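You operate a simulated robot arm through the tools that you are given. There is no shell and no other tool.

The job below is to be done with a simulated robot arm. You get a single attempt, and the scene is never put back.

TASK
Put things in order on the sorting bench. At the end: the brown cardboard core from the film bin is on the black tool tray; the orange silicone pad (marked "352") from the sorting bench stands where the dye flask stood; the white short bandage roll from the sorting bench stands where the orange silicone pad stood; the dye flask stands where the brown cardboard core from the film bin stood; whatever was shut is shut again. Leave all else as you found it, and nothing knocked over. Set down upright: cardboard core from the film bin.
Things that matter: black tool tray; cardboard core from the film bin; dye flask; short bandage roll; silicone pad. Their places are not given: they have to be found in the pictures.

The check looks at the end state, three seconds after you hand in, the way a careful person would. Anything else that was tipped, shoved, dropped, spilled or broken makes it a failure.

THE ROBOT
A 7-joint arm with a two-finger gripper, fixed in place. Base frame: the origin is at the foot of the arm, x ahead of it, y to its left, z up; the work surface is at about z = 0. Units: cm, degrees, N and s.
With the tool pointing down near the work surface it reaches from about 16 to 38 cm from the base axis. Its first joint turns from -72.0 to 72.0 degrees. Payload 0.6 kg.
The TCP is the grasp point between the finger pads, 2.2 cm short of the fingertips. In the tool frame z runs along the fingers and y along their closing line. The gripper opens to 9.2 cm; its body begins 6.5 cm behind the TCP.
Orientation is that of the tool frame in the base frame, as [roll, pitch, yaw] about the fixed x, y, z axes, in that order (R = Rz(yaw) Ry(pitch) Rx(roll)). With the fingers straight down and closing along the base's y, the tool's x points along the base's -x, its y along +y and its z along -z.

THE INTERFACE
- The arm moves only by the tool arm_command. Its argument "increments" is a list that holds one entry, the list of rows, each a list of 7 numbers: the turn, a rotation vector about the tool's x, y, z in degrees, then the shift along the tool's x, y, z in cm, then the opening, from 0 (shut) to 1 (fully open). In form: [[[ax, ay, az, tx, ty, tz, gripper], ...]]. A call has 1 to 20 rows; each row shifts and turns the commanded pose from where the row before left it, along the tool's axes as they then stand. A row lasts 0.2 s, in which the tool goes at most 5 cm and 8.6 degrees; a call with a longer step from one row to the next is refused whole, and so is a gripper value outside its range. A pose out of reach is approached as far as the arm can. The call stops where the force on the tool passes 40 N (or 10 N more than at its start, if that is more) or the arm is blocked; 0.2 s more then pass. Each finger travels about 5.99 cm/s and halts on what it meets, pressing with about 26 N; the grip force reading is that of the motor and also rises with nothing between the fingers. The clock runs only during rows and for 0.2 s after the last one: add rows that do not move to give the fingers time. It gives the time, the measured TCP pose, the force on the tool (base axes), the opening and the grip force at its end, in the units of the frame above (readings bear some noise), with the torque about the TCP (base axes, N m) and any sound that the robot's microphone picked up.
- Cameras (640 x 400 px; columns grow to the right, rows downward): "scene" is fixed at [7.29, -29.62, 38.94]; the picture's right is [0.51, -0.86, 0.00], its down [-0.60, -0.36, -0.72] and it looks along [0.61, 0.37, -0.70] (base axes); focal length 214 px, centre (320, 200). "wrist" rides on the gripper at [7.1, 1.9, -10.2] in the tool frame; the picture's right is [-0.26, 0.97, 0.00], its down [-0.75, -0.20, -0.63] and it looks along [-0.60, -0.16, 0.78] (tool axes); focal length 280 px, centre (320, 200).
- capture(camera): a new picture of that camera. No time passes.
- point_at(camera, pixels): there is no depth. For up to 12 entries [column, row, z] of the newest picture of that camera ("zoom" is the newest enlarged one), the place [x, y] in the base frame at which the ray of that pixel passes the height z, good to about 0.2 cm. No time passes.
- zoom(camera, box): a new picture of the part [left, top, right, bottom] of that camera's present view, enlarged. No time passes.
- finish_job(): hands the job in; it is judged then, once.

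Leave the gripper open and the arm clear of the work at the hand-in unless told otherwise.

The tools are called after "Request:" as name(argument=value, ...) on one line, values as JSON. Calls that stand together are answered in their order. arm_command: Moves the arm, as the interface text tells. Its arguments: {"type":"object","properties":{"increments":{"type":"array","items":{"type":"array","items":{"type":"array","items":{"type":"number"}}}}},"required":["increments"]} The other tools are called the same way: capture (camera) takes a picture; point_at (camera, pixels) gives the place at which the rays of pixels pass given heights; zoom (camera, box) takes an enlarged picture of a part of a camera's view; finish_job () hands the job in.

At the start:

```text
time_s: 0.0
eef_pos: [22.82, -6.46, 23.3]
tool_rot: [180.0, -0.1, -180.0]
contact_force: [0.9, 0.0, -0.2]
wrist_torque: [0.0, 0.01, 0.0]
gripper_width: 9.21
gripper_force: 0.0
```

scene: 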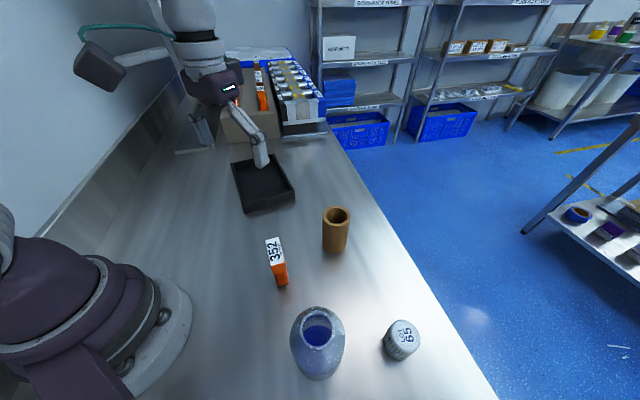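
wrist: 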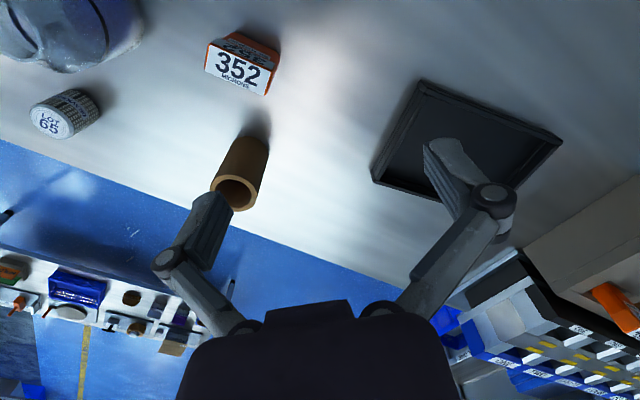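

I see a brown core at about (335,230), an orange pad "352" at (276,262), a blue-filled flask at (317,342), a white roll "65" at (401,340) and a black tray at (263,183). I'll enlarge these areas to look for details before moving.

Request:
zoom(camera="scene", box=[220, 190, 460, 400])

Request:
zoom(camera="scene", box=[180, 30, 360, 220])

Request:
zoom(camera="wrist", box=[0, 0, 320, 220])

```text
1.90 times, centred on (340, 295) of scene
```

zoom: 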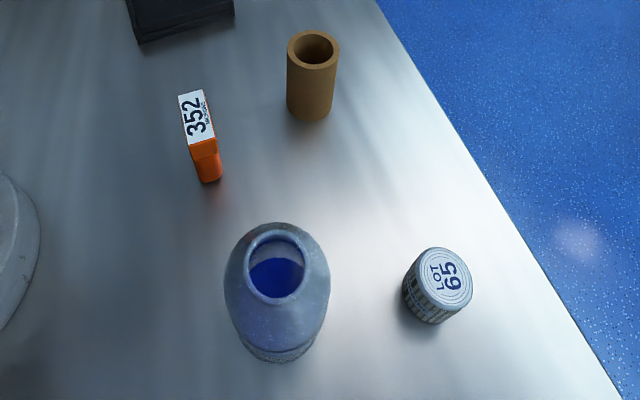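

```text
2.11 times, centred on (270, 125) of scene
```

zoom: 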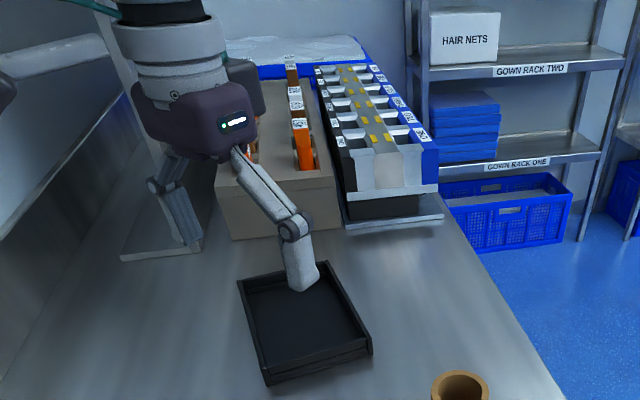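

```text
1.82 times, centred on (160, 110) of wrist
```

zoom: 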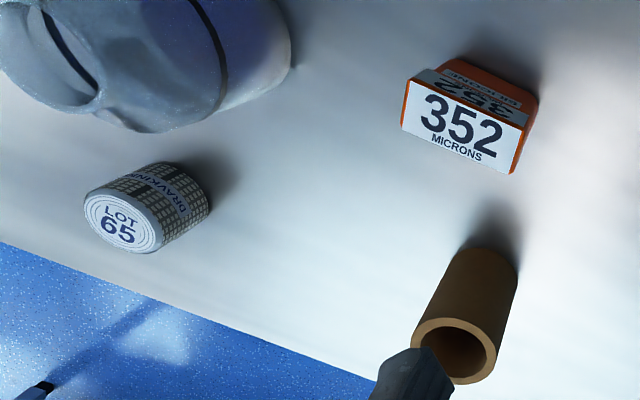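

I see the beige box and the blue/white rack behind the tray, and a pale thing behind the gripper near (195,145). I'll zoom in on these to see whether there is a bin or a lid.

Request:
zoom(camera="scene", box=[150, 60, 250, 160])

Request:
zoom(camera="scene", box=[220, 40, 340, 150])

Request:
zoom(camera="wrist", box=[420, 180, 640, 400])

Request:
zoom(camera="scene", box=[420, 0, 640, 280])

```text
4.00 times, centred on (200, 110) of scene
```

zoom: 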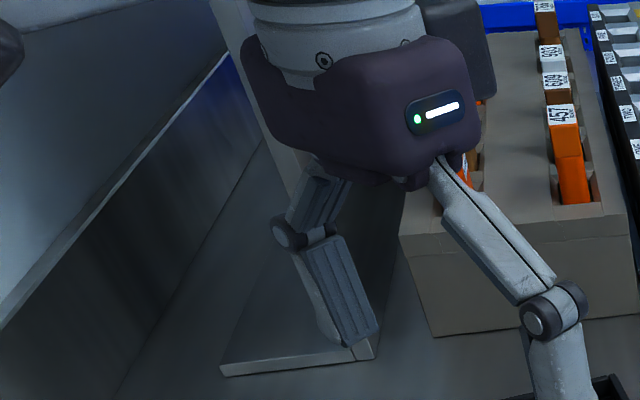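

```text
3.64 times, centred on (280, 95) of scene
```

zoom: 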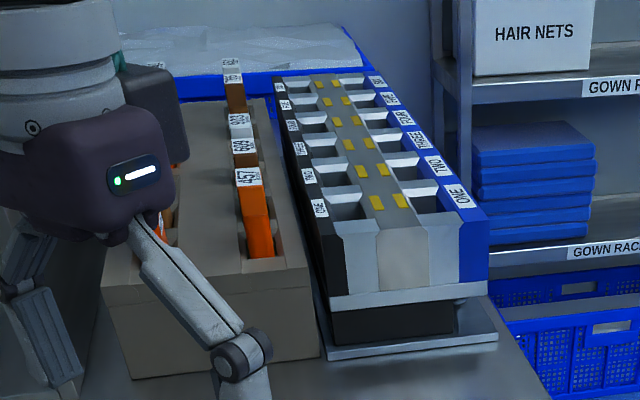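

```text
1.82 times, centred on (530, 290) of wrist
```

zoom: 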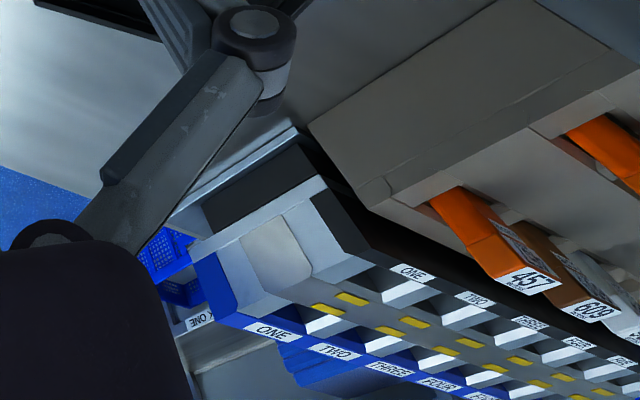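

```text
1.43 times, centred on (530, 140) of scene
```

zoom: 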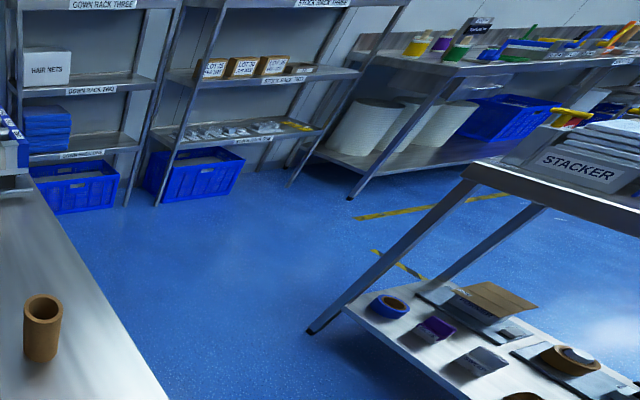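

The core on the bench is the only core within reach; the blue crate with film at the back looks like the film bin, with nothing closed in reach so far. Next I get positions: base and top pixels for core, pad, flask, roll and tray corners.

Request:
point_at(camera="scene", pixels=[[323, 249, 0], [347, 249, 0], [335, 253, 0], [280, 286, 0], [272, 280, 0], [287, 281, 0], [298, 370, 0], [337, 370, 0], [316, 380, 0], [386, 352, 0], [400, 361, 0], [416, 352, 0]])

Request:
point_at(camera="scene", pixels=[[247, 214, 0], [296, 202, 0], [232, 162, 2], [272, 156, 2], [246, 208, 2], [295, 190, 2]])

```text
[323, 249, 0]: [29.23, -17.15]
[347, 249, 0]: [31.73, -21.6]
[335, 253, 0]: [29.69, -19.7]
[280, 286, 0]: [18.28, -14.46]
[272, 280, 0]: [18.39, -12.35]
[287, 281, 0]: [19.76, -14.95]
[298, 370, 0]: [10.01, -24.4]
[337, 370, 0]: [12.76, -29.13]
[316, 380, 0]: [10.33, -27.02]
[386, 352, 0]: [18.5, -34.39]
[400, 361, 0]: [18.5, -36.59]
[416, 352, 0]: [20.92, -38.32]
```

```text
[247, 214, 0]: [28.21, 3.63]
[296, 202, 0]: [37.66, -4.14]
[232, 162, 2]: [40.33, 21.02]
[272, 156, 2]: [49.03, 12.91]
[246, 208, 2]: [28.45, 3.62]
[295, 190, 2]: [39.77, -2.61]
```

The roll seems to be near (20,-36), almost at the edge of the reach, so I want precise values. I zoom on the roll, the flask, the pad and the core.

Request:
zoom(camera="scene", box=[360, 305, 440, 375])

Request:
zoom(camera="scene", box=[250, 225, 310, 300])

Request:
zoom(camera="scene", box=[270, 295, 370, 390])

Request:
zoom(camera="scene", box=[300, 195, 370, 265])

```text
5.71 times, centred on (400, 340) of scene
```

zoom: 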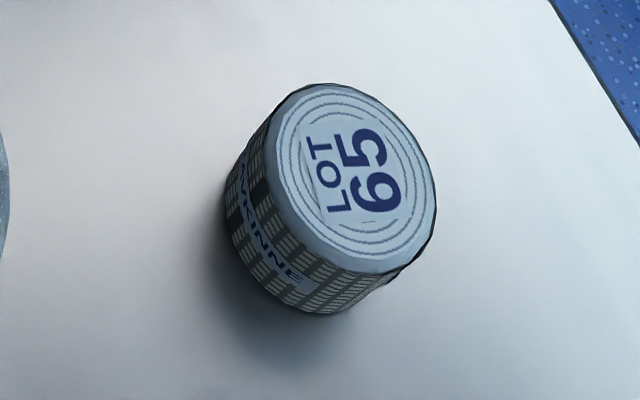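

```text
5.33 times, centred on (280, 262) of scene
```

zoom: 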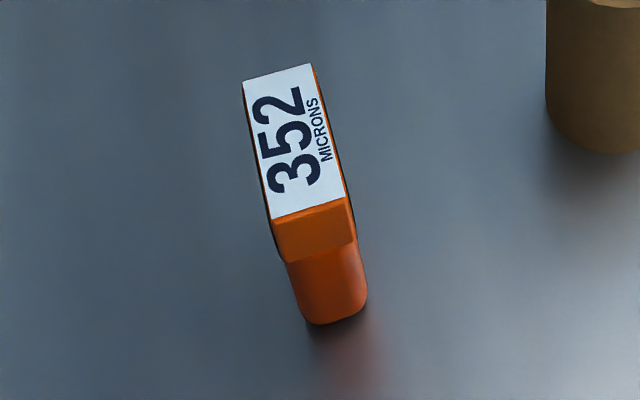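

```text
4.21 times, centred on (320, 342) of scene
```

zoom: 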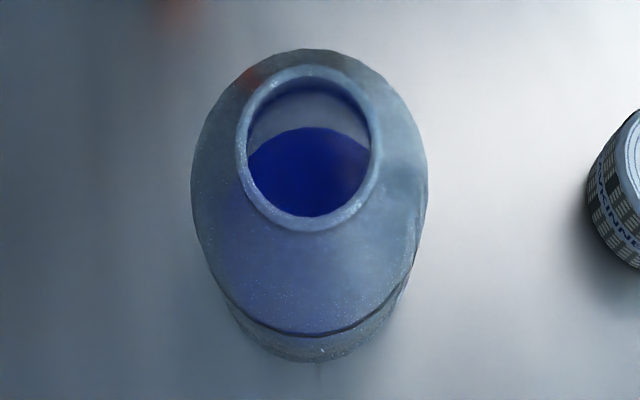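

```text
5.71 times, centred on (335, 230) of scene
```

zoom: 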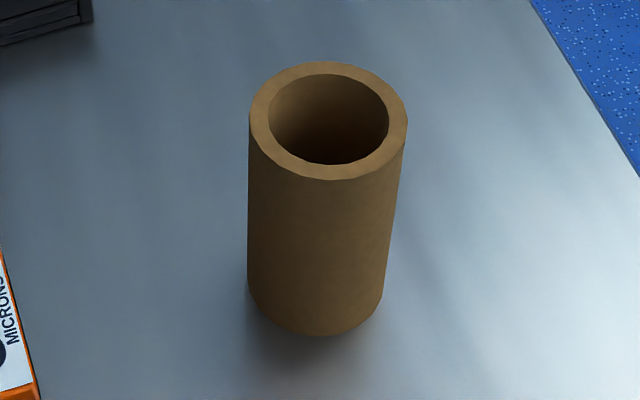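

The core's top rim centre is at zoom pixel (328,120) and its base centre at about (316,284). I query those at several heights to solve for the core height and position.

Request:
point_at(camera="zoom", pixels=[[316, 284, 0], [248, 288, 0], [383, 292, 0], [316, 336, 0], [328, 120, 8], [328, 120, 9], [328, 120, 10], [250, 118, 9], [407, 122, 9], [328, 62, 9], [328, 180, 9]])

Request:
point_at(camera="scene", pixels=[[310, 205, 0], [380, 205, 0]])

```text
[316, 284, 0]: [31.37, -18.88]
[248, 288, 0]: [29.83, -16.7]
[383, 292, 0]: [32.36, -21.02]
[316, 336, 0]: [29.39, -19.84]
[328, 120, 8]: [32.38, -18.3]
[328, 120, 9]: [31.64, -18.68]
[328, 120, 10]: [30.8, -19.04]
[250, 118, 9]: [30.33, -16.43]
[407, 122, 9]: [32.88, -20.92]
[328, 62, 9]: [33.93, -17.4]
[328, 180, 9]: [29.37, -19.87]
```

```text
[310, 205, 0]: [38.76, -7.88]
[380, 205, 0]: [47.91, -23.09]
```

Core: centre about (31.4,-18.8), diameter 5.1, height about 9.2. Now the roll: zoom again and query.

Request:
zoom(camera="scene", box=[360, 305, 440, 375])

Request:
point_at(camera="zoom", pixels=[[350, 179, 3], [350, 179, 4], [350, 179, 5], [262, 160, 4], [437, 200, 4], [330, 83, 4], [370, 275, 4], [226, 200, 0], [315, 316, 0], [302, 230, 0], [245, 265, 0]])

```text
5.71 times, centred on (400, 340) of scene
```

zoom: 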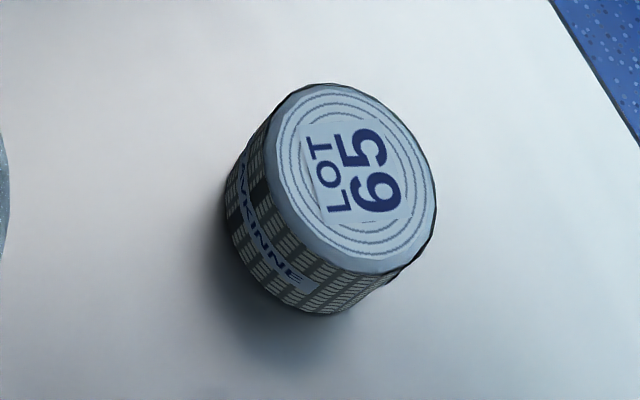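

```text
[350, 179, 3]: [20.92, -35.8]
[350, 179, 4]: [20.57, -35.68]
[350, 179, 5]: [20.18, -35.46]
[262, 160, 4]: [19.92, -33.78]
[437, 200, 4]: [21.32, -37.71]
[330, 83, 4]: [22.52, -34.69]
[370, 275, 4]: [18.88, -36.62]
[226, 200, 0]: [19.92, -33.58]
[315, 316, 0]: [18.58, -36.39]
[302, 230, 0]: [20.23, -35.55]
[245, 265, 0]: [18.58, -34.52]
```

Roll: centre about (20.5,-35.6), diameter ~4.3, height ~4.2. It's 41 cm out, so a tilted tool may be needed. Now the flask and the pad.

Request:
zoom(camera="scene", box=[270, 295, 370, 390])

Request:
point_at(camera="zoom", pixels=[[308, 148, 11], [308, 148, 10], [308, 148, 12], [237, 148, 11], [382, 148, 11], [308, 66, 11], [308, 232, 11], [315, 362, 0], [230, 305, 0], [405, 295, 0], [190, 190, 5], [427, 190, 5]])

Request:
zoom(camera="scene", box=[250, 225, 310, 300])

Request:
point_at(camera="zoom", pixels=[[335, 325, 0], [308, 318, 0], [366, 302, 0], [243, 85, 6], [310, 66, 6], [345, 197, 6], [271, 218, 6], [243, 85, 7], [310, 66, 7], [345, 197, 7], [271, 218, 7]])

```text
4.21 times, centred on (320, 342) of scene
```

zoom: 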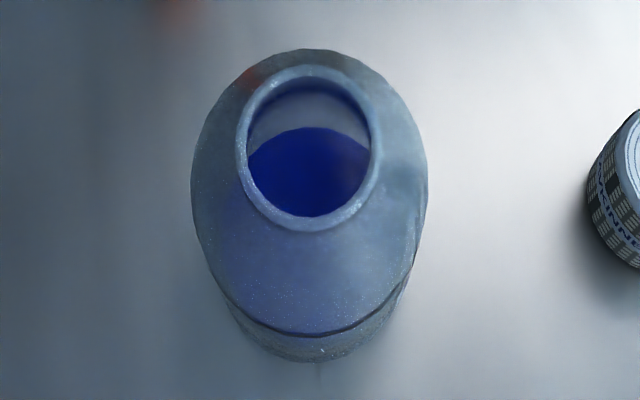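

```text
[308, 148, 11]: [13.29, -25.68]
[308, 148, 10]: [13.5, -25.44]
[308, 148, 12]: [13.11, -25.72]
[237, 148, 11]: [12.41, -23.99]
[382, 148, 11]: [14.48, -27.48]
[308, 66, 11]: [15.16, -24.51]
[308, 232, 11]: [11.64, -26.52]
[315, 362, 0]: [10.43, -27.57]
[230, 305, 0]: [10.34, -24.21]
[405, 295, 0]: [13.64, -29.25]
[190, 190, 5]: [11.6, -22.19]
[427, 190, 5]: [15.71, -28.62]
```

```text
5.33 times, centred on (280, 262) of scene
```

zoom: 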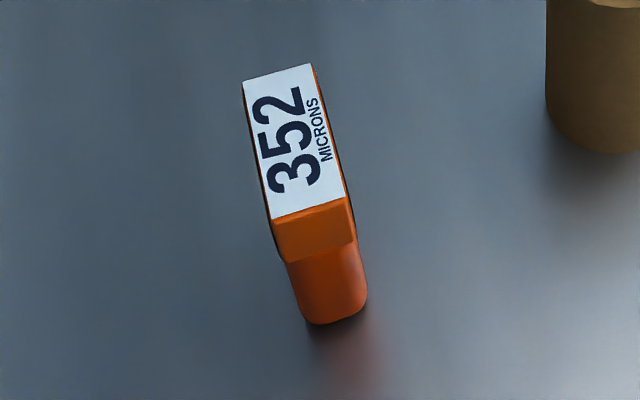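

```text
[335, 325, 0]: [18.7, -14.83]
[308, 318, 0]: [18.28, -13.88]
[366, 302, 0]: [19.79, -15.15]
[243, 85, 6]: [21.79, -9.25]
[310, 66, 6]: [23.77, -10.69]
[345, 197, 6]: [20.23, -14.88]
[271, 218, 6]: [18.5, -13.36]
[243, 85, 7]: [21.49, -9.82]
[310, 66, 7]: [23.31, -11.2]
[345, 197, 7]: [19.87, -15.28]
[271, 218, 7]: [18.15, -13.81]
```

Pad: top about z 6.3, long axis about 51° yaw, thickness ~2.2 and length ~5.3, centred near (21,-12.2). Flask: neck centre near (13.3,-25.7), neck ~4 cm wide, and full of open dye, so I must keep it level. Plan: core to tray, flask to core's spot, pad to flask's spot, roll to pad's spot. First I move at height toward the core to check it with the wrist camera.

Request:
arm_command(increments=[[[0, 0, 0, -1.0, -1.5, 0.2, 1], [0, 0, 0, -1.0, -1.5, 0.2, 1], [0, 0, 0, -1.0, -1.5, 0.2, 1], [0, 0, 0, -1.0, -1.5, 0.2, 1], [0, 0, 0, -1.0, -1.5, 0.2, 1], [0, 0, 0, -1.0, -1.5, 0.2, 1], [0, 0, 0, -1.0, -1.5, 0.2, 1], [0, 0, 0, -1.0, -1.5, 0.2, 1], [0, 0, 0, 0, 0, 0, 1]]])

Request:
capture(camera="wrist")

Request:
capture(camera="scene")

```text
time_s: 2.0
eef_pos: [30.27, -18.25, 21.4]
tool_rot: [-180.0, 0.0, -179.9]
contact_force: [0.4, 0.3, -0.6]
wrist_torque: [-0.01, 0.0, 0.01]
gripper_width: 9.22
gripper_force: 0.0
out of reach, approached as far as the arm can: row 8
```

```text
taken
```

wrist: 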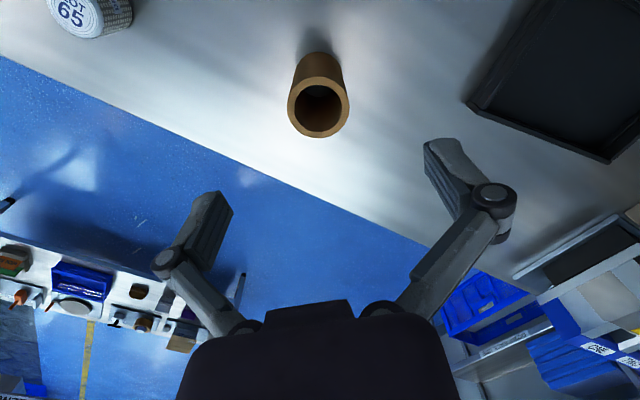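

```text
taken
```

scene: 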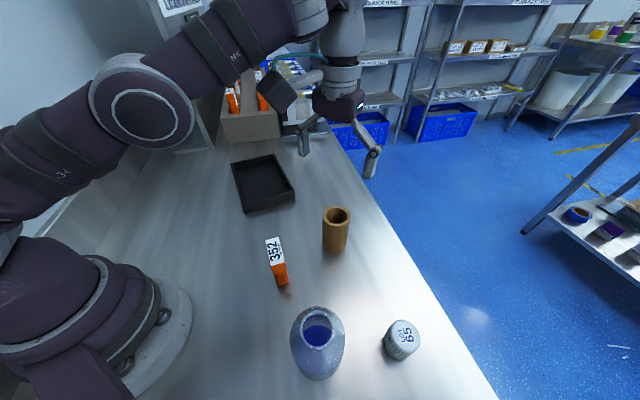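

The arm hit its reach limit at (30.3,-18.3,21.4), so higher up the reach is shorter. The wrist picture shows the core rim at (319,108). I cross-check positions from this second viewpoint.

Request:
point_at(camera="wrist", pixels=[[319, 106, 9], [319, 106, 9.5], [288, 104, 9], [349, 100, 9], [319, 138, 9], [318, 52, 0], [70, 10, 4], [466, 103, 0], [606, 162, 0], [640, 135, 0], [545, 0, 2]])

Request:
point_at(camera="scene", pixels=[[248, 214, 0], [296, 202, 0], [231, 161, 2], [272, 154, 2], [296, 190, 2], [223, 143, 0], [279, 138, 0], [330, 132, 0], [283, 135, 0], [188, 154, 0], [208, 150, 0]])

Request:
zoom(camera="scene", box=[160, 80, 340, 220])

```text
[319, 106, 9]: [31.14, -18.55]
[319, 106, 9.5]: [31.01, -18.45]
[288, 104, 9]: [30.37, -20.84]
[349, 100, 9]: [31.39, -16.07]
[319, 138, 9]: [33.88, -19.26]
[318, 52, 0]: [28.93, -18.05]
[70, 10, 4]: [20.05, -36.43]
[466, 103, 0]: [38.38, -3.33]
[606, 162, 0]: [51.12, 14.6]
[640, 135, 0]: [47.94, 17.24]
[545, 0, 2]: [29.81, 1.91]
```

```text
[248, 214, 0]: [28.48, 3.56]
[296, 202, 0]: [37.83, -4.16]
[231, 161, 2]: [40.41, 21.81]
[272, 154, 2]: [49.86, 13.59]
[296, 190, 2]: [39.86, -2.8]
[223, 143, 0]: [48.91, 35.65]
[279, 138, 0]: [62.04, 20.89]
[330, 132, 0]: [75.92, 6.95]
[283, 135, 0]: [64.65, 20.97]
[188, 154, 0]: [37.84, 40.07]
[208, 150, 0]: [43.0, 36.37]
```

```text
2.86 times, centred on (250, 150) of scene
```

zoom: 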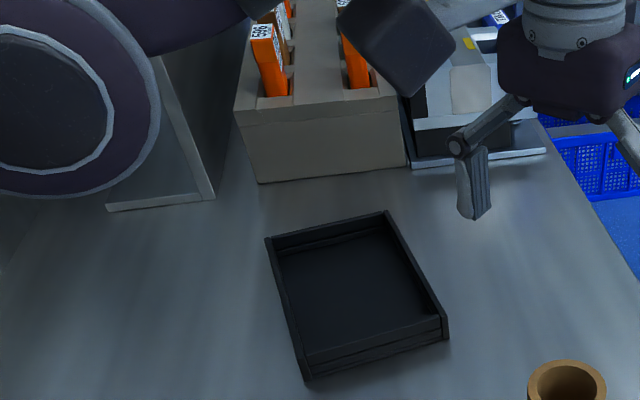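

Both cameras agree: core at about (31.3,-18.7), height ~9.2. The tray corners come out near (28.5,3.6), (39.9,-2.8), (49.9,13.6) and (40.4,21.8); it's empty, and I'll aim for (35.4,5.7), inside and in reach. Next I lower straight down to about z=13 and read the pose.

Request:
arm_command(increments=[[[0, 0, 0, 0, 0, 1.5, 1], [0, 0, 0, 0, 0, 1.5, 1], [0, 0, 0, 0, 0, 1.5, 1], [0, 0, 0, 0, 0, 1.5, 1], [0, 0, 0, 0, 0, 1.5, 1], [0, 0, 0, 0, 0, 1.0, 1], [0, 0, 0, 0, 0, 0, 1]]])

Request:
capture(camera="wrist")

```text
time_s: 3.6
eef_pos: [30.43, -18.18, 12.98]
tool_rot: [-180.0, 0.1, -180.0]
contact_force: [0.2, 0.1, -0.5]
wrist_torque: [0.03, 0.01, -0.01]
gripper_width: 9.21
gripper_force: 0.0
```

```text
taken
```

wrist: 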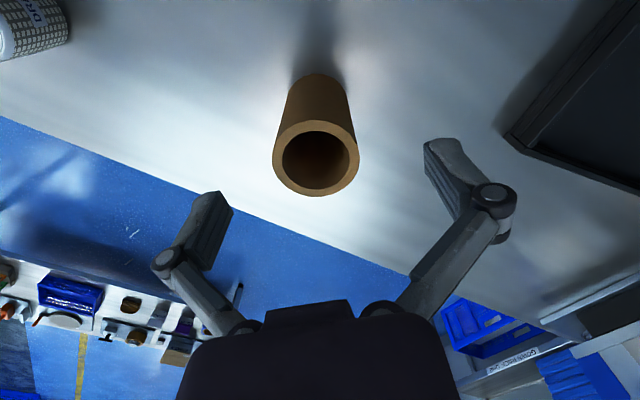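

I'm at (30.43,-18.18,12.98), with the core rim centred near (316,158) in the wrist picture. I query the rim for a precise centre and height.

Request:
point_at(camera="wrist", pixels=[[316, 156, 9], [316, 156, 9.5], [272, 158, 9], [359, 152, 9], [316, 196, 9], [320, 119, 9], [320, 74, 0], [292, 85, 0], [349, 80, 0]])

```text
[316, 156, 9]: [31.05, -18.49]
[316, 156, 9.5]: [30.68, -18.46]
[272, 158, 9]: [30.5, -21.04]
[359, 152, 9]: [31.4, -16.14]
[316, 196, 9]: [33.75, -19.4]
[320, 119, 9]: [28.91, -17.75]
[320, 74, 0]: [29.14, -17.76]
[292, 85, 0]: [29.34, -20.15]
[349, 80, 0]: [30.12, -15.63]
```

The core centre is (31.3,-18.65). I align over it (dx +0.85, dy -0.45), then lower to z≈6.5 with the fingers straddling it.

Request:
arm_command(increments=[[[0, 0, 0, -0.85, -0.45, 0, 1], [0, 0, 0, 0, 0, 1.3, 1], [0, 0, 0, 0, 0, 1.3, 1], [0, 0, 0, 0, 0, 1.3, 1], [0, 0, 0, 0, 0, 1.3, 1], [0, 0, 0, 0, 0, 1.3, 1], [0, 0, 0, 0, 0, 0, 1]]])

Request:
capture(camera="wrist")

Request:
capture(camera="scene")

```text
time_s: 5.2
eef_pos: [31.09, -18.51, 6.58]
tool_rot: [179.9, 0.0, 180.0]
contact_force: [0.7, 0.7, -1.1]
wrist_torque: [0.01, -0.02, -0.03]
gripper_width: 9.2
gripper_force: 0.0
```

```text
taken
```

wrist: 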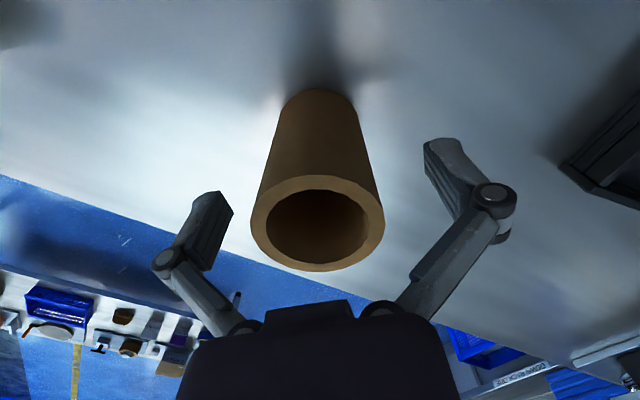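

```text
taken
```

scene: 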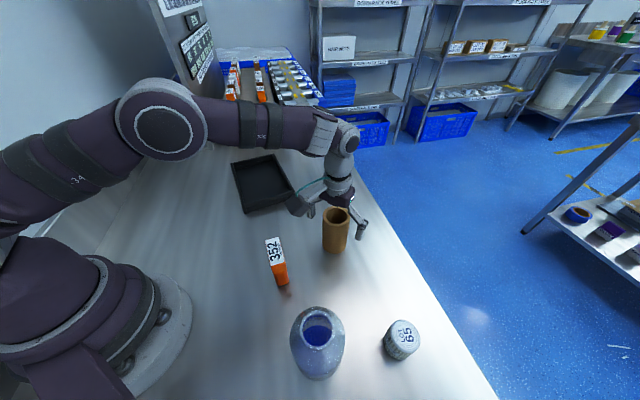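

The fingers straddle the core evenly. I close on it and let the fingers settle.

Request:
arm_command(increments=[[[0, 0, 0, 0, 0, 0, 0.75], [0, 0, 0, 0, 0, 0, 0.6], [0, 0, 0, 0, 0, 0, 0.4], [0, 0, 0, 0, 0, 0, 0.4], [0, 0, 0, 0, 0, 0, 0.4]]])

```text
time_s: 6.4
eef_pos: [31.18, -18.62, 6.59]
tool_rot: [180.0, -0.1, 179.9]
contact_force: [0.1, 0.0, 5.7]
wrist_torque: [-0.02, 0.05, -0.02]
gripper_width: 5.09
gripper_force: 25.5
```

Gripped at 5.09 cm with 25.5 N. I lift 6 cm and check.

Request:
arm_command(increments=[[[0, 0, 0, 0, 0, -0.5, 0.4], [0, 0, 0, 0, 0, -1.0, 0.4], [0, 0, 0, 0, 0, -1.5, 0.4], [0, 0, 0, 0, 0, -1.5, 0.4], [0, 0, 0, 0, 0, -1.5, 0.4], [0, 0, 0, 0, 0, 0, 0.4]]])

Request:
capture(camera="scene")

Request:
capture(camera="wrist")

```text
time_s: 7.8
eef_pos: [31.08, -18.62, 12.51]
tool_rot: [180.0, 0.0, 180.0]
contact_force: [0.0, 0.2, 0.2]
wrist_torque: [-0.02, -0.01, 0.02]
gripper_width: 5.07
gripper_force: 25.6
```

```text
taken
```

scene: 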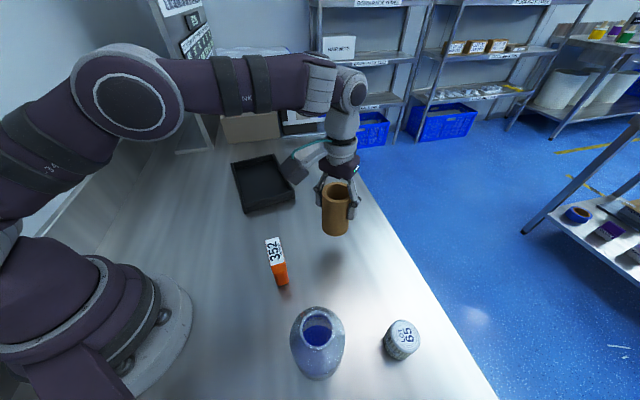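

```text
taken
```

wrist: 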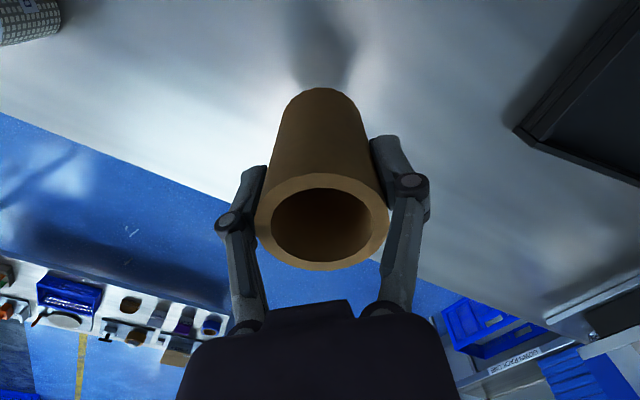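

The core is held upright and lifted. Now I travel at z≈12.5 toward the tray point (35.4,5.7), which is clear of everything.

Request:
arm_command(increments=[[[0, 0, 0, -0.2, 1.0, 0, 0.4], [0, 0, 0, -0.36, 2.0, 0, 0.4], [0, 0, 0, -0.36, 2.0, 0, 0.4], [0, 0, 0, -0.36, 2.0, 0, 0.4], [0, 0, 0, -0.36, 2.0, 0, 0.4], [0, 0, 0, -0.36, 2.0, 0, 0.4], [0, 0, 0, -0.36, 2.0, 0, 0.4], [0, 0, 0, -0.36, 2.0, 0, 0.4], [0, 0, 0, -0.36, 2.0, 0, 0.4], [0, 0, 0, -0.36, 2.0, 0, 0.4], [0, 0, 0, -0.36, 2.0, 0, 0.4], [0, 0, 0, -0.36, 2.0, 0, 0.4], [0, 0, 0, -0.2, 1.3, 0, 0.4], [0, 0, 0, 0, 0, 0, 0.4]]])

Request:
capture(camera="scene")

Request:
capture(camera="wrist")

```text
time_s: 10.8
eef_pos: [35.31, 5.85, 12.59]
tool_rot: [-179.9, 0.0, 180.0]
contact_force: [0.1, 0.9, 0.1]
wrist_torque: [-0.03, -0.01, 0.02]
gripper_width: 5.07
gripper_force: 26.1
```

```text
taken
```

scene: 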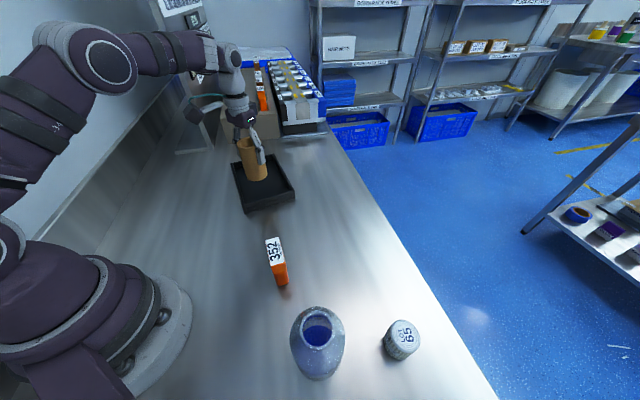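

```text
taken
```

wrist: 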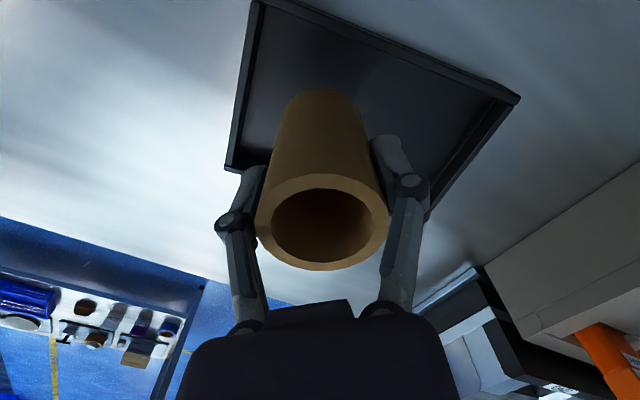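

The core is over the tray. I check the tray's rim corners from here to be sure the drop point is well inside.

Request:
point_at(camera="wrist", pixels=[[228, 165, 1.5], [518, 98, 1.5], [257, 3, 1.5], [430, 210, 1.5], [240, 160, 0.5], [492, 97, 0.5], [268, 12, 0.5], [322, 89, 5.9], [285, 110, 5.9], [362, 107, 5.9]])

Request:
zoom(camera="scene", box=[200, 110, 320, 220])

```text
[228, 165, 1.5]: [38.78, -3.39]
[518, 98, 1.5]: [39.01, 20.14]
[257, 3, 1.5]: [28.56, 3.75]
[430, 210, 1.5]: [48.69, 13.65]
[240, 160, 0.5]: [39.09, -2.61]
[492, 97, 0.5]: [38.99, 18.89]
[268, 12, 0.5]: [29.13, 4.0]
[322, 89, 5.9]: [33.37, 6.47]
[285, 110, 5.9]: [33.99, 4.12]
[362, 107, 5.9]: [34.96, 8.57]
```

```text
3.64 times, centred on (260, 165) of scene
```

zoom: 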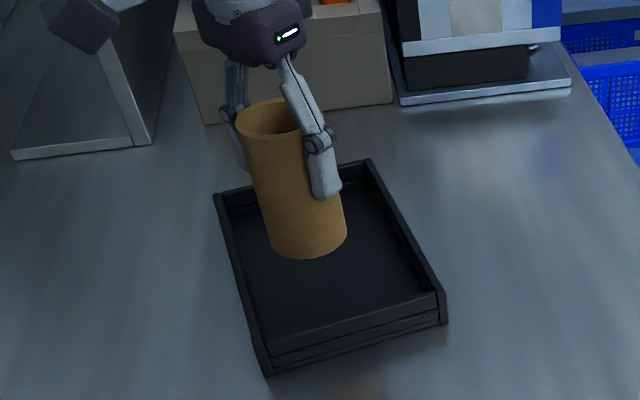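

The drop point is at least 1.6 cm clear of every tray wall. I lower to about z=7.3, then go in small steps until contact.

Request:
arm_command(increments=[[[0, 0, 0, 0, 0, 1.0, 0.4], [0, 0, 0, 0, 0, 1.2, 0.4], [0, 0, 0, 0, 0, 1.2, 0.4], [0, 0, 0, 0, 0, 1.0, 0.4], [0, 0, 0, 0, 0, 0.6, 0.4], [0, 0, 0, 0, 0, 0.3, 0.4], [0, 0, 0, 0, 0, 0, 0.4]]])

```text
time_s: 12.4
eef_pos: [35.48, 5.67, 7.18]
tool_rot: [180.0, 0.0, 180.0]
contact_force: [0.6, -0.3, -1.3]
wrist_torque: [-0.02, 0.01, 0.03]
gripper_width: 5.08
gripper_force: 25.9
```

At z=7.18 there's no contact yet. I go on in 0.1 cm steps.

Request:
arm_command(increments=[[[0, 0, 0, 0, 0, 0.1, 0.4], [0, 0, 0, 0, 0, 0.1, 0.4], [0, 0, 0, 0, 0, 0, 0.4]]])

Request:
zoom(camera="scene", box=[200, 110, 320, 220])

```text
time_s: 13.2
eef_pos: [35.6, 5.66, 7.11]
tool_rot: [-180.0, 0.1, -179.9]
contact_force: [-4.0, 1.1, 23.6]
wrist_torque: [0.03, 0.04, 0.02]
gripper_width: 5.1
gripper_force: 25.5
```

```text
3.64 times, centred on (260, 165) of scene
```

zoom: 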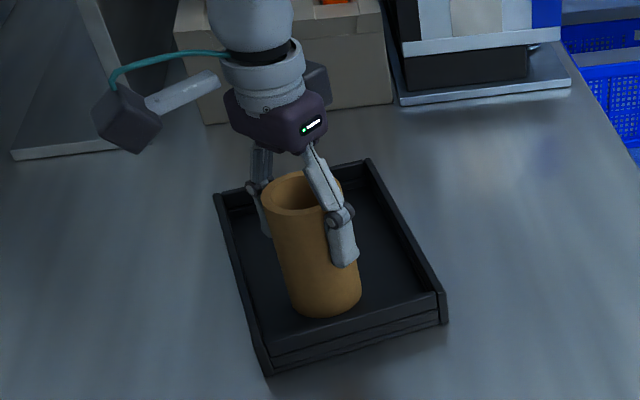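

Contact: 23.6 N upward, and the core stands on the tray floor. I ease up by 0.1 and open the gripper slowly.

Request:
arm_command(increments=[[[0, 0, 0, 0, 0, -0.1, 0.4], [0, 0, 0, 0, 0, 0, 0.55], [0, 0, 0, 0, 0, 0, 0.65], [0, 0, 0, 0, 0, 0, 0.8], [0, 0, 0, 0, 0, 0, 1], [0, 0, 0, 0, 0, 0, 1]]])

Request:
zoom(camera="scene", box=[200, 110, 320, 220])

Request:
capture(camera="wrist")

```text
time_s: 14.6
eef_pos: [35.46, 5.65, 7.12]
tool_rot: [180.0, 0.0, 180.0]
contact_force: [-1.0, 0.1, 0.8]
wrist_torque: [0.0, 0.0, 0.0]
gripper_width: 9.18
gripper_force: 0.0
```

```text
3.64 times, centred on (260, 165) of scene
```

zoom: 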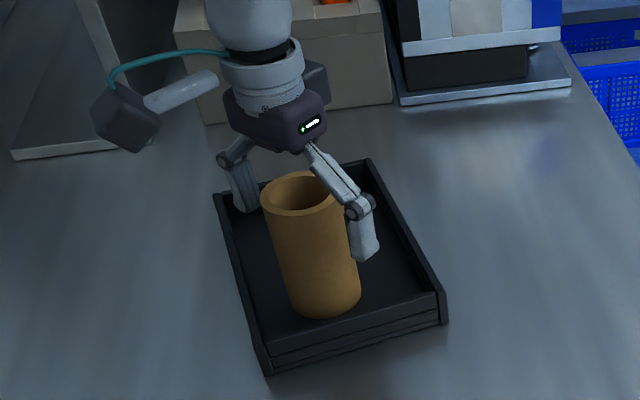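

```text
taken
```

wrist: 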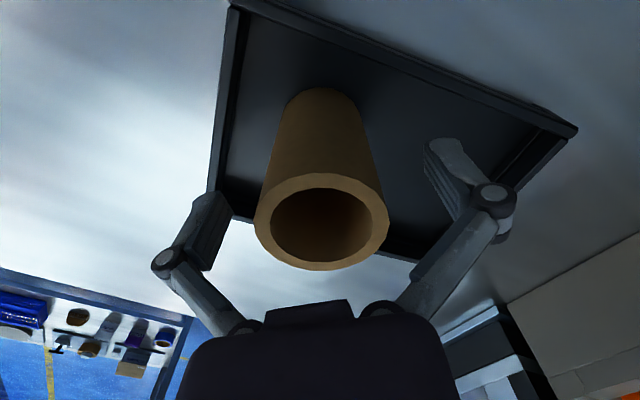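

The core stands upright in the tray. I rise straight up to z≈16, then travel at height toward the flask area, near (12,-20,22).

Request:
arm_command(increments=[[[0, 0, 0, 0, 0, -1.0, 1], [0, 0, 0, 0, 0, -2.0, 1], [0, 0, 0, 0, 0, -2.0, 1], [0, 0, 0, 0, 0, -2.0, 1], [0, 0, 0, 0, 0, -2.0, 1], [0, 0, 0, 1.68, -1.83, -0.43, 1], [0, 0, 0, 1.68, -1.83, -0.43, 1], [0, 0, 0, 1.68, -1.83, -0.43, 1], [0, 0, 0, 1.68, -1.83, -0.43, 1], [0, 0, 0, 1.68, -1.83, -0.43, 1], [0, 0, 0, 1.68, -1.83, -0.43, 1], [0, 0, 0, 1.68, -1.83, -0.43, 1], [0, 0, 0, 1.68, -1.83, -0.43, 1], [0, 0, 0, 1.68, -1.83, -0.43, 1], [0, 0, 0, 1.68, -1.83, -0.43, 1], [0, 0, 0, 1.68, -1.83, -0.43, 1], [0, 0, 0, 1.68, -1.83, -0.43, 1], [0, 0, 0, 1.68, -1.83, -0.43, 1], [0, 0, 0, 1.68, -1.83, -0.43, 1], [0, 0, 0, 0, 0, 0, 1]]])

Request:
capture(camera="scene")

Request:
capture(camera="wrist")

```text
time_s: 18.8
eef_pos: [11.72, -19.79, 22.28]
tool_rot: [180.0, 0.0, -180.0]
contact_force: [0.0, 0.8, 1.1]
wrist_torque: [0.0, 0.03, -0.01]
gripper_width: 9.2
gripper_force: 0.0
```

```text
taken
```

scene: 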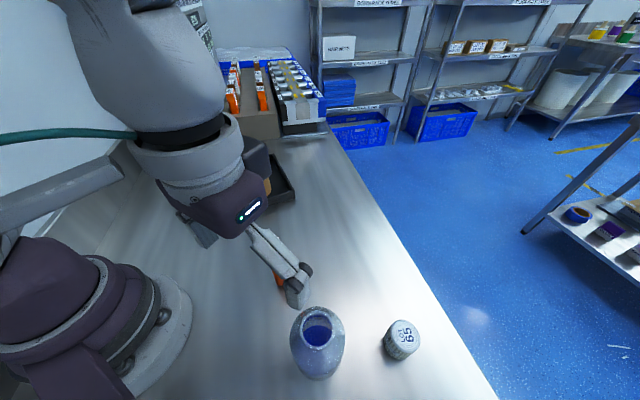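

```text
taken
```

wrist: 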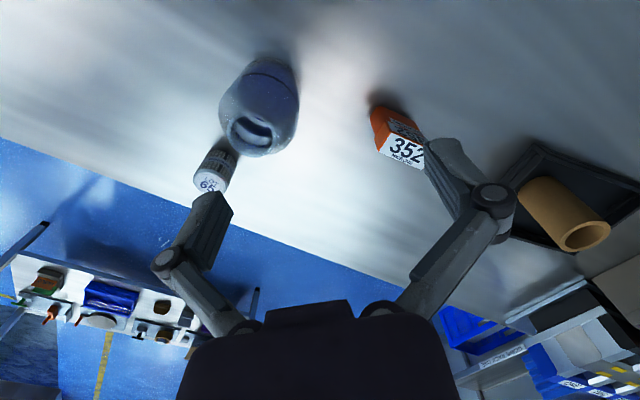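

I'm at (11.7,-19.8,22.3), and the wrist view shows flask, roll and pad. I turn the tool +62° about its own z so that the fingers close tangentially and the camera looks outward at the flask.

Request:
arm_command(increments=[[[0, 0, 7.75, 0, 0, 0, 1], [0, 0, 7.75, 0, 0, 0, 1], [0, 0, 7.75, 0, 0, 0, 1], [0, 0, 7.75, 0, 0, 0, 1], [0, 0, 7.75, 0, 0, 0, 1], [0, 0, 7.75, 0, 0, 0, 1], [0, 0, 7.75, 0, 0, 0, 1], [0, 0, 7.75, 0, 0, 0, 1], [0, 0, 0, 0, 0, 0, 1]]])

Request:
capture(camera="wrist")

```text
time_s: 20.8
eef_pos: [11.99, -19.87, 22.21]
tool_rot: [-180.0, -0.1, 117.9]
contact_force: [0.2, -0.3, 0.0]
wrist_torque: [-0.02, 0.04, -0.01]
gripper_width: 9.18
gripper_force: 0.0
```

```text
taken
```

wrist: 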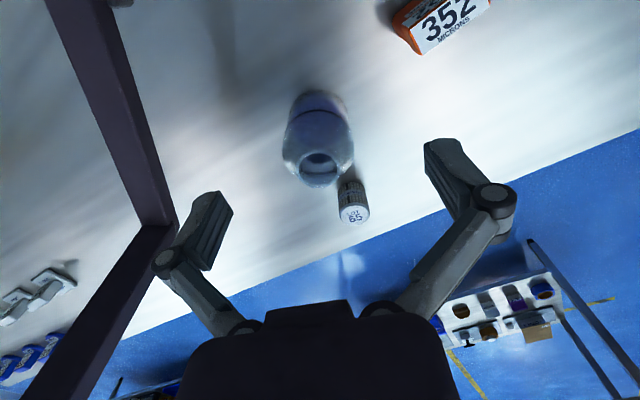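

There's a dark frame at the left of this view, from (75,0) to (150,225) and on to (50,400). I zoom in to understand it before moving any farther that way.

Request:
zoom(camera="wrist", box=[0, 0, 320, 400])

Request:
zoom(camera="wrist", box=[260, 70, 400, 240])

Request:
point_at(camera="wrist", pixels=[[150, 225, 0], [150, 225, 10], [150, 225, 20], [90, 50, 0], [90, 50, 10], [90, 50, 20], [100, 310, 0], [100, 310, 20]])

```text
1.00 times, centred on (160, 200) of wrist (not enlarged: the box is as wide or as high as the picture)
```

zoom: 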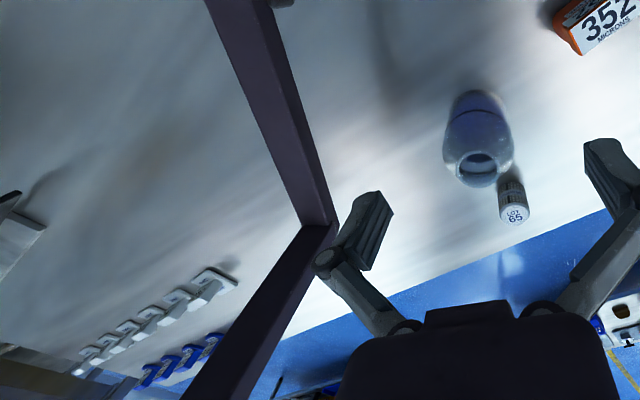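

```text
2.35 times, centred on (330, 155) of wrist
```

zoom: 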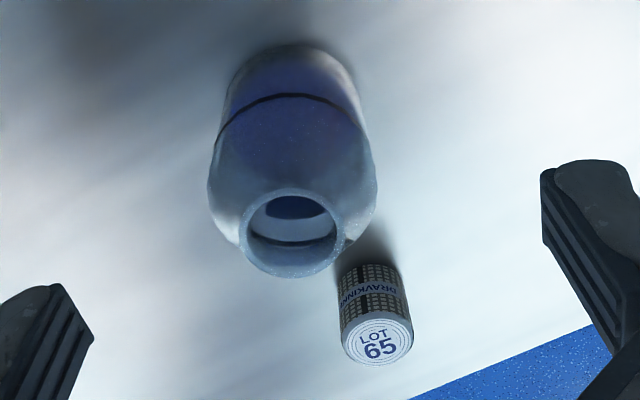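

```text
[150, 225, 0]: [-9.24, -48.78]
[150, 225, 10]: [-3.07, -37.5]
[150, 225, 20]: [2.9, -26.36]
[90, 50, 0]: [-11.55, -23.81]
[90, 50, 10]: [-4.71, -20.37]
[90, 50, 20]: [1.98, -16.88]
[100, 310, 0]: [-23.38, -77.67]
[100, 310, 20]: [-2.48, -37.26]
```

The lower part of that frame lines up with the camera's vertical vanishing point, so it is an upright post joined to a level beam. I need its distance, so I shift 6 cm along the tool's +y (away from it) to get a second line of sight.

Request:
arm_command(increments=[[[0, 0, 0, 0, 2, 0, 1], [0, 0, 0, 0, 2, 0, 1], [0, 0, 0, 0, 2, 0, 1], [0, 0, 0, 0, 0, 0, 1]]])

Request:
capture(camera="wrist")

Request:
zoom(camera="scene", box=[0, 200, 200, 400])

```text
time_s: 21.8
eef_pos: [17.21, -17.16, 22.05]
tool_rot: [-180.0, 0.1, 118.0]
contact_force: [0.3, 0.6, -0.6]
wrist_torque: [0.02, -0.01, 0.01]
gripper_width: 9.24
gripper_force: 0.1
```

```text
taken
```

wrist: 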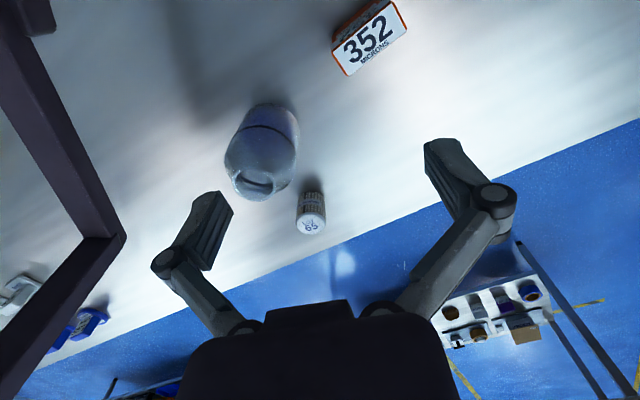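

```text
2.00 times, centred on (100, 300) of scene
```

zoom: 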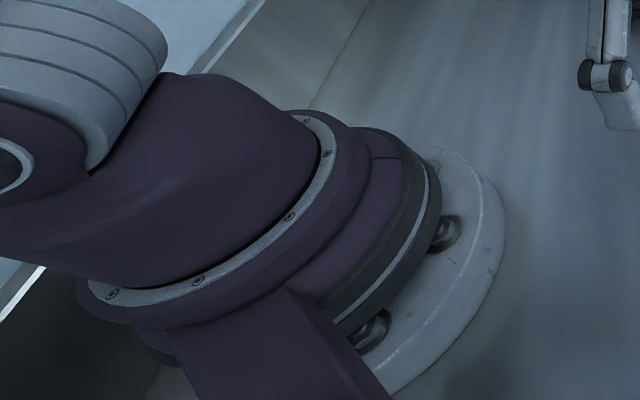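

The bar starts at the robot's foot and carries the scene camera: by triangulation its corner sits near (-0.6,-36.7,10), about 12 cm or more from anything I'll do, so it's safe. From the two rays, the flask's lip is at z≈11.1, centred at (13.2,-25.7). I now zoom in on the flask to see neck and shoulder.

Request:
zoom(camera="wrist", box=[210, 85, 340, 245])

Request:
point_at(camera="zoom", pixels=[[320, 200, 0]])

```text
2.50 times, centred on (275, 165) of wrist
```

zoom: 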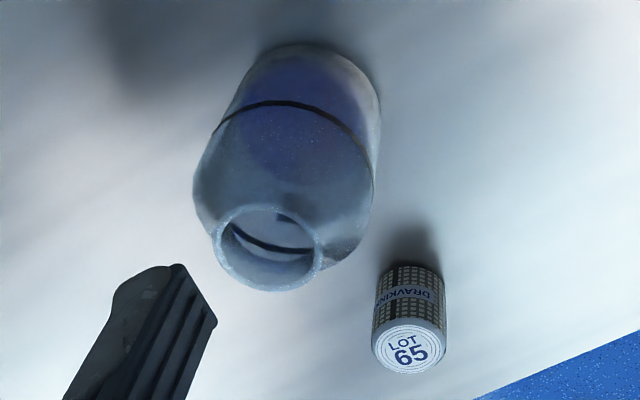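

```text
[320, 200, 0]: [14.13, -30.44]
```

I want to see neck and shoulder from the side before choosing a grip. I move to about (9.6,-18.7,15), short of the flask, and tilt the fingers outward by 24° so the camera looks flatter at it.

Request:
arm_command(increments=[[[0, 0, 0, 0.56, -1.85, 1.75, 1], [0, 0, 0, 0.56, -1.85, 1.75, 1], [0, 0, 0, 0.56, -1.85, 1.75, 1], [0, 0, 0, 0.56, -1.85, 1.75, 1], [0, -8, 0, 0, 0, 0, 1], [0, -8, 0, 0, 0, 0, 1], [0, -8, 0, 0, 0, 0, 1], [0, 0, 0, 0, 0, 0, 1]]])

Request:
capture(camera="wrist")

Request:
capture(camera="scene")

```text
time_s: 23.6
eef_pos: [9.77, -18.65, 15.22]
tool_rot: [-180.0, 23.9, 118.0]
contact_force: [-0.1, 0.4, -0.2]
wrist_torque: [-0.01, 0.01, 0.04]
gripper_width: 9.22
gripper_force: 0.0
```

```text
taken
```

wrist: 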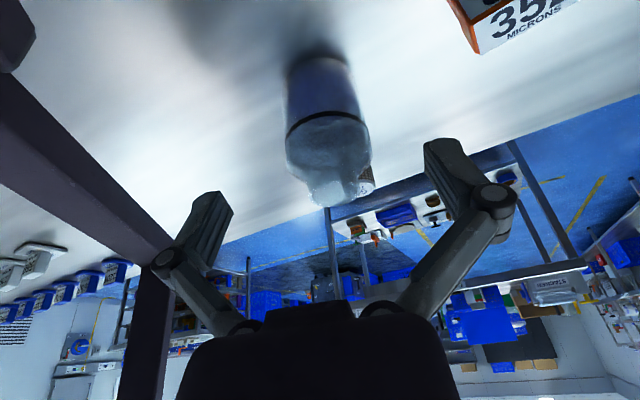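

```text
taken
```

scene: 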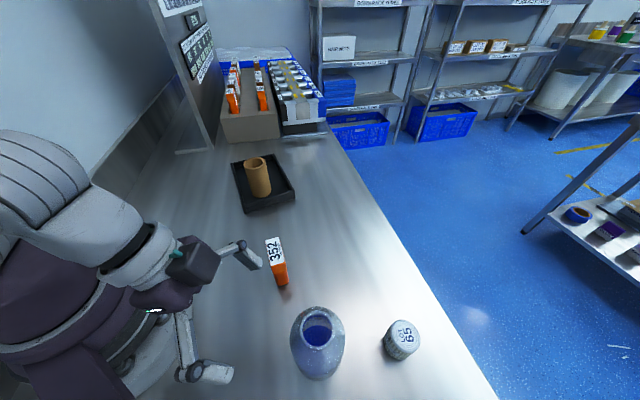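

The side view works. I zoom in on the flask at about (325,130).

Request:
zoom(camera="wrist", box=[260, 40, 400, 220])

Request:
point_at(camera="wrist", pixels=[[320, 200, 11], [340, 205, 11]])

```text
2.22 times, centred on (330, 130) of wrist
```

zoom: 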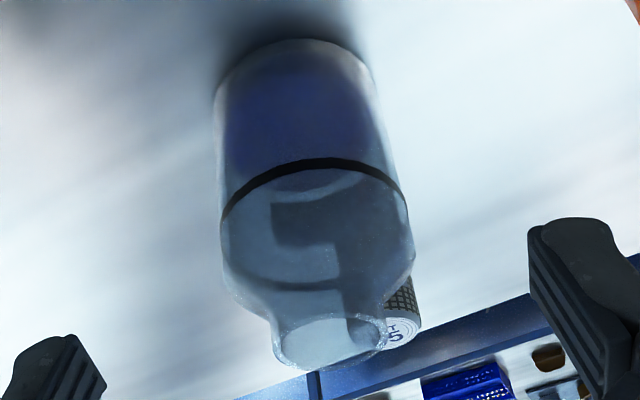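

```text
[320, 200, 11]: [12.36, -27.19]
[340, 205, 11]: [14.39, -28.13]
```

From the side the flask is a straight cylinder about 7.2 cm wide up to z≈8.5, then a shoulder and a short neck (z≈10.3–11.6). A body grip at z≈6.3 is best: the palm stays above the lip. I straighten the tool, rise to z≈17 and go over the flask centre (13.1,-25.75).

Request:
arm_command(increments=[[[0, 8, 0, 0, 0, 0, 1], [0, 8, 0, 0, 0, 0, 1], [0, 8, 0, 0, 0, 0, 1], [0, 0, 0, 0, 0, -1.0, 1], [0, 0, 0, 0, 0, -1.0, 1], [0, 0, 0, -1.6, -0.08, 0, 1], [0, 0, 0, -1.6, -0.08, 0, 1], [0, 0, 0, -1.6, -0.08, 0, 1], [0, 0, 0, -1.6, -0.08, 0, 1], [0, 0, 0, -1.45, -0.08, 0, 1], [0, 0, 0, 0, 0, 0, 1]]])

Request:
capture(camera="wrist")

Request:
capture(camera="scene")

```text
time_s: 26.0
eef_pos: [13.0, -25.65, 17.22]
tool_rot: [179.9, 0.0, 118.0]
contact_force: [0.6, 0.7, -0.6]
wrist_torque: [-0.01, -0.01, -0.02]
gripper_width: 9.16
gripper_force: 0.1
```

```text
taken
```

wrist: 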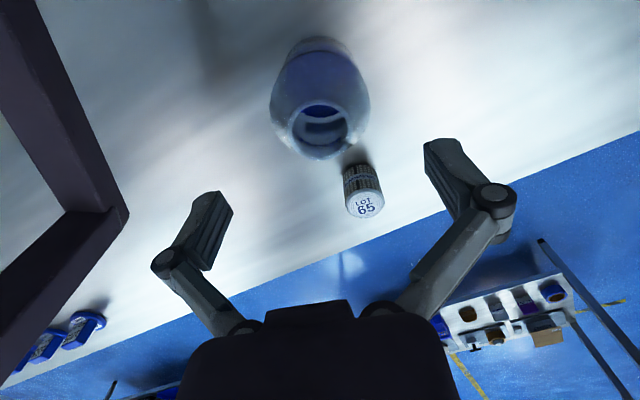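

```text
taken
```

scene: 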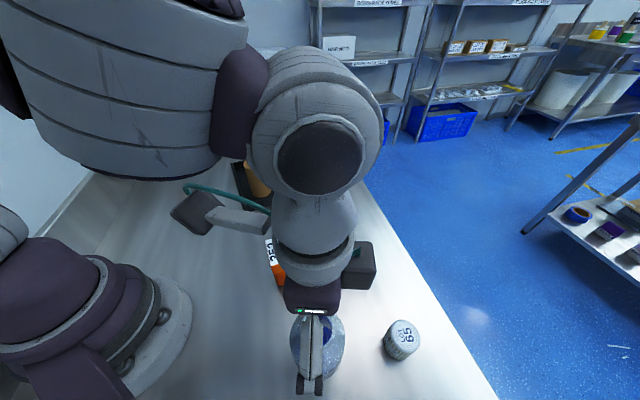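

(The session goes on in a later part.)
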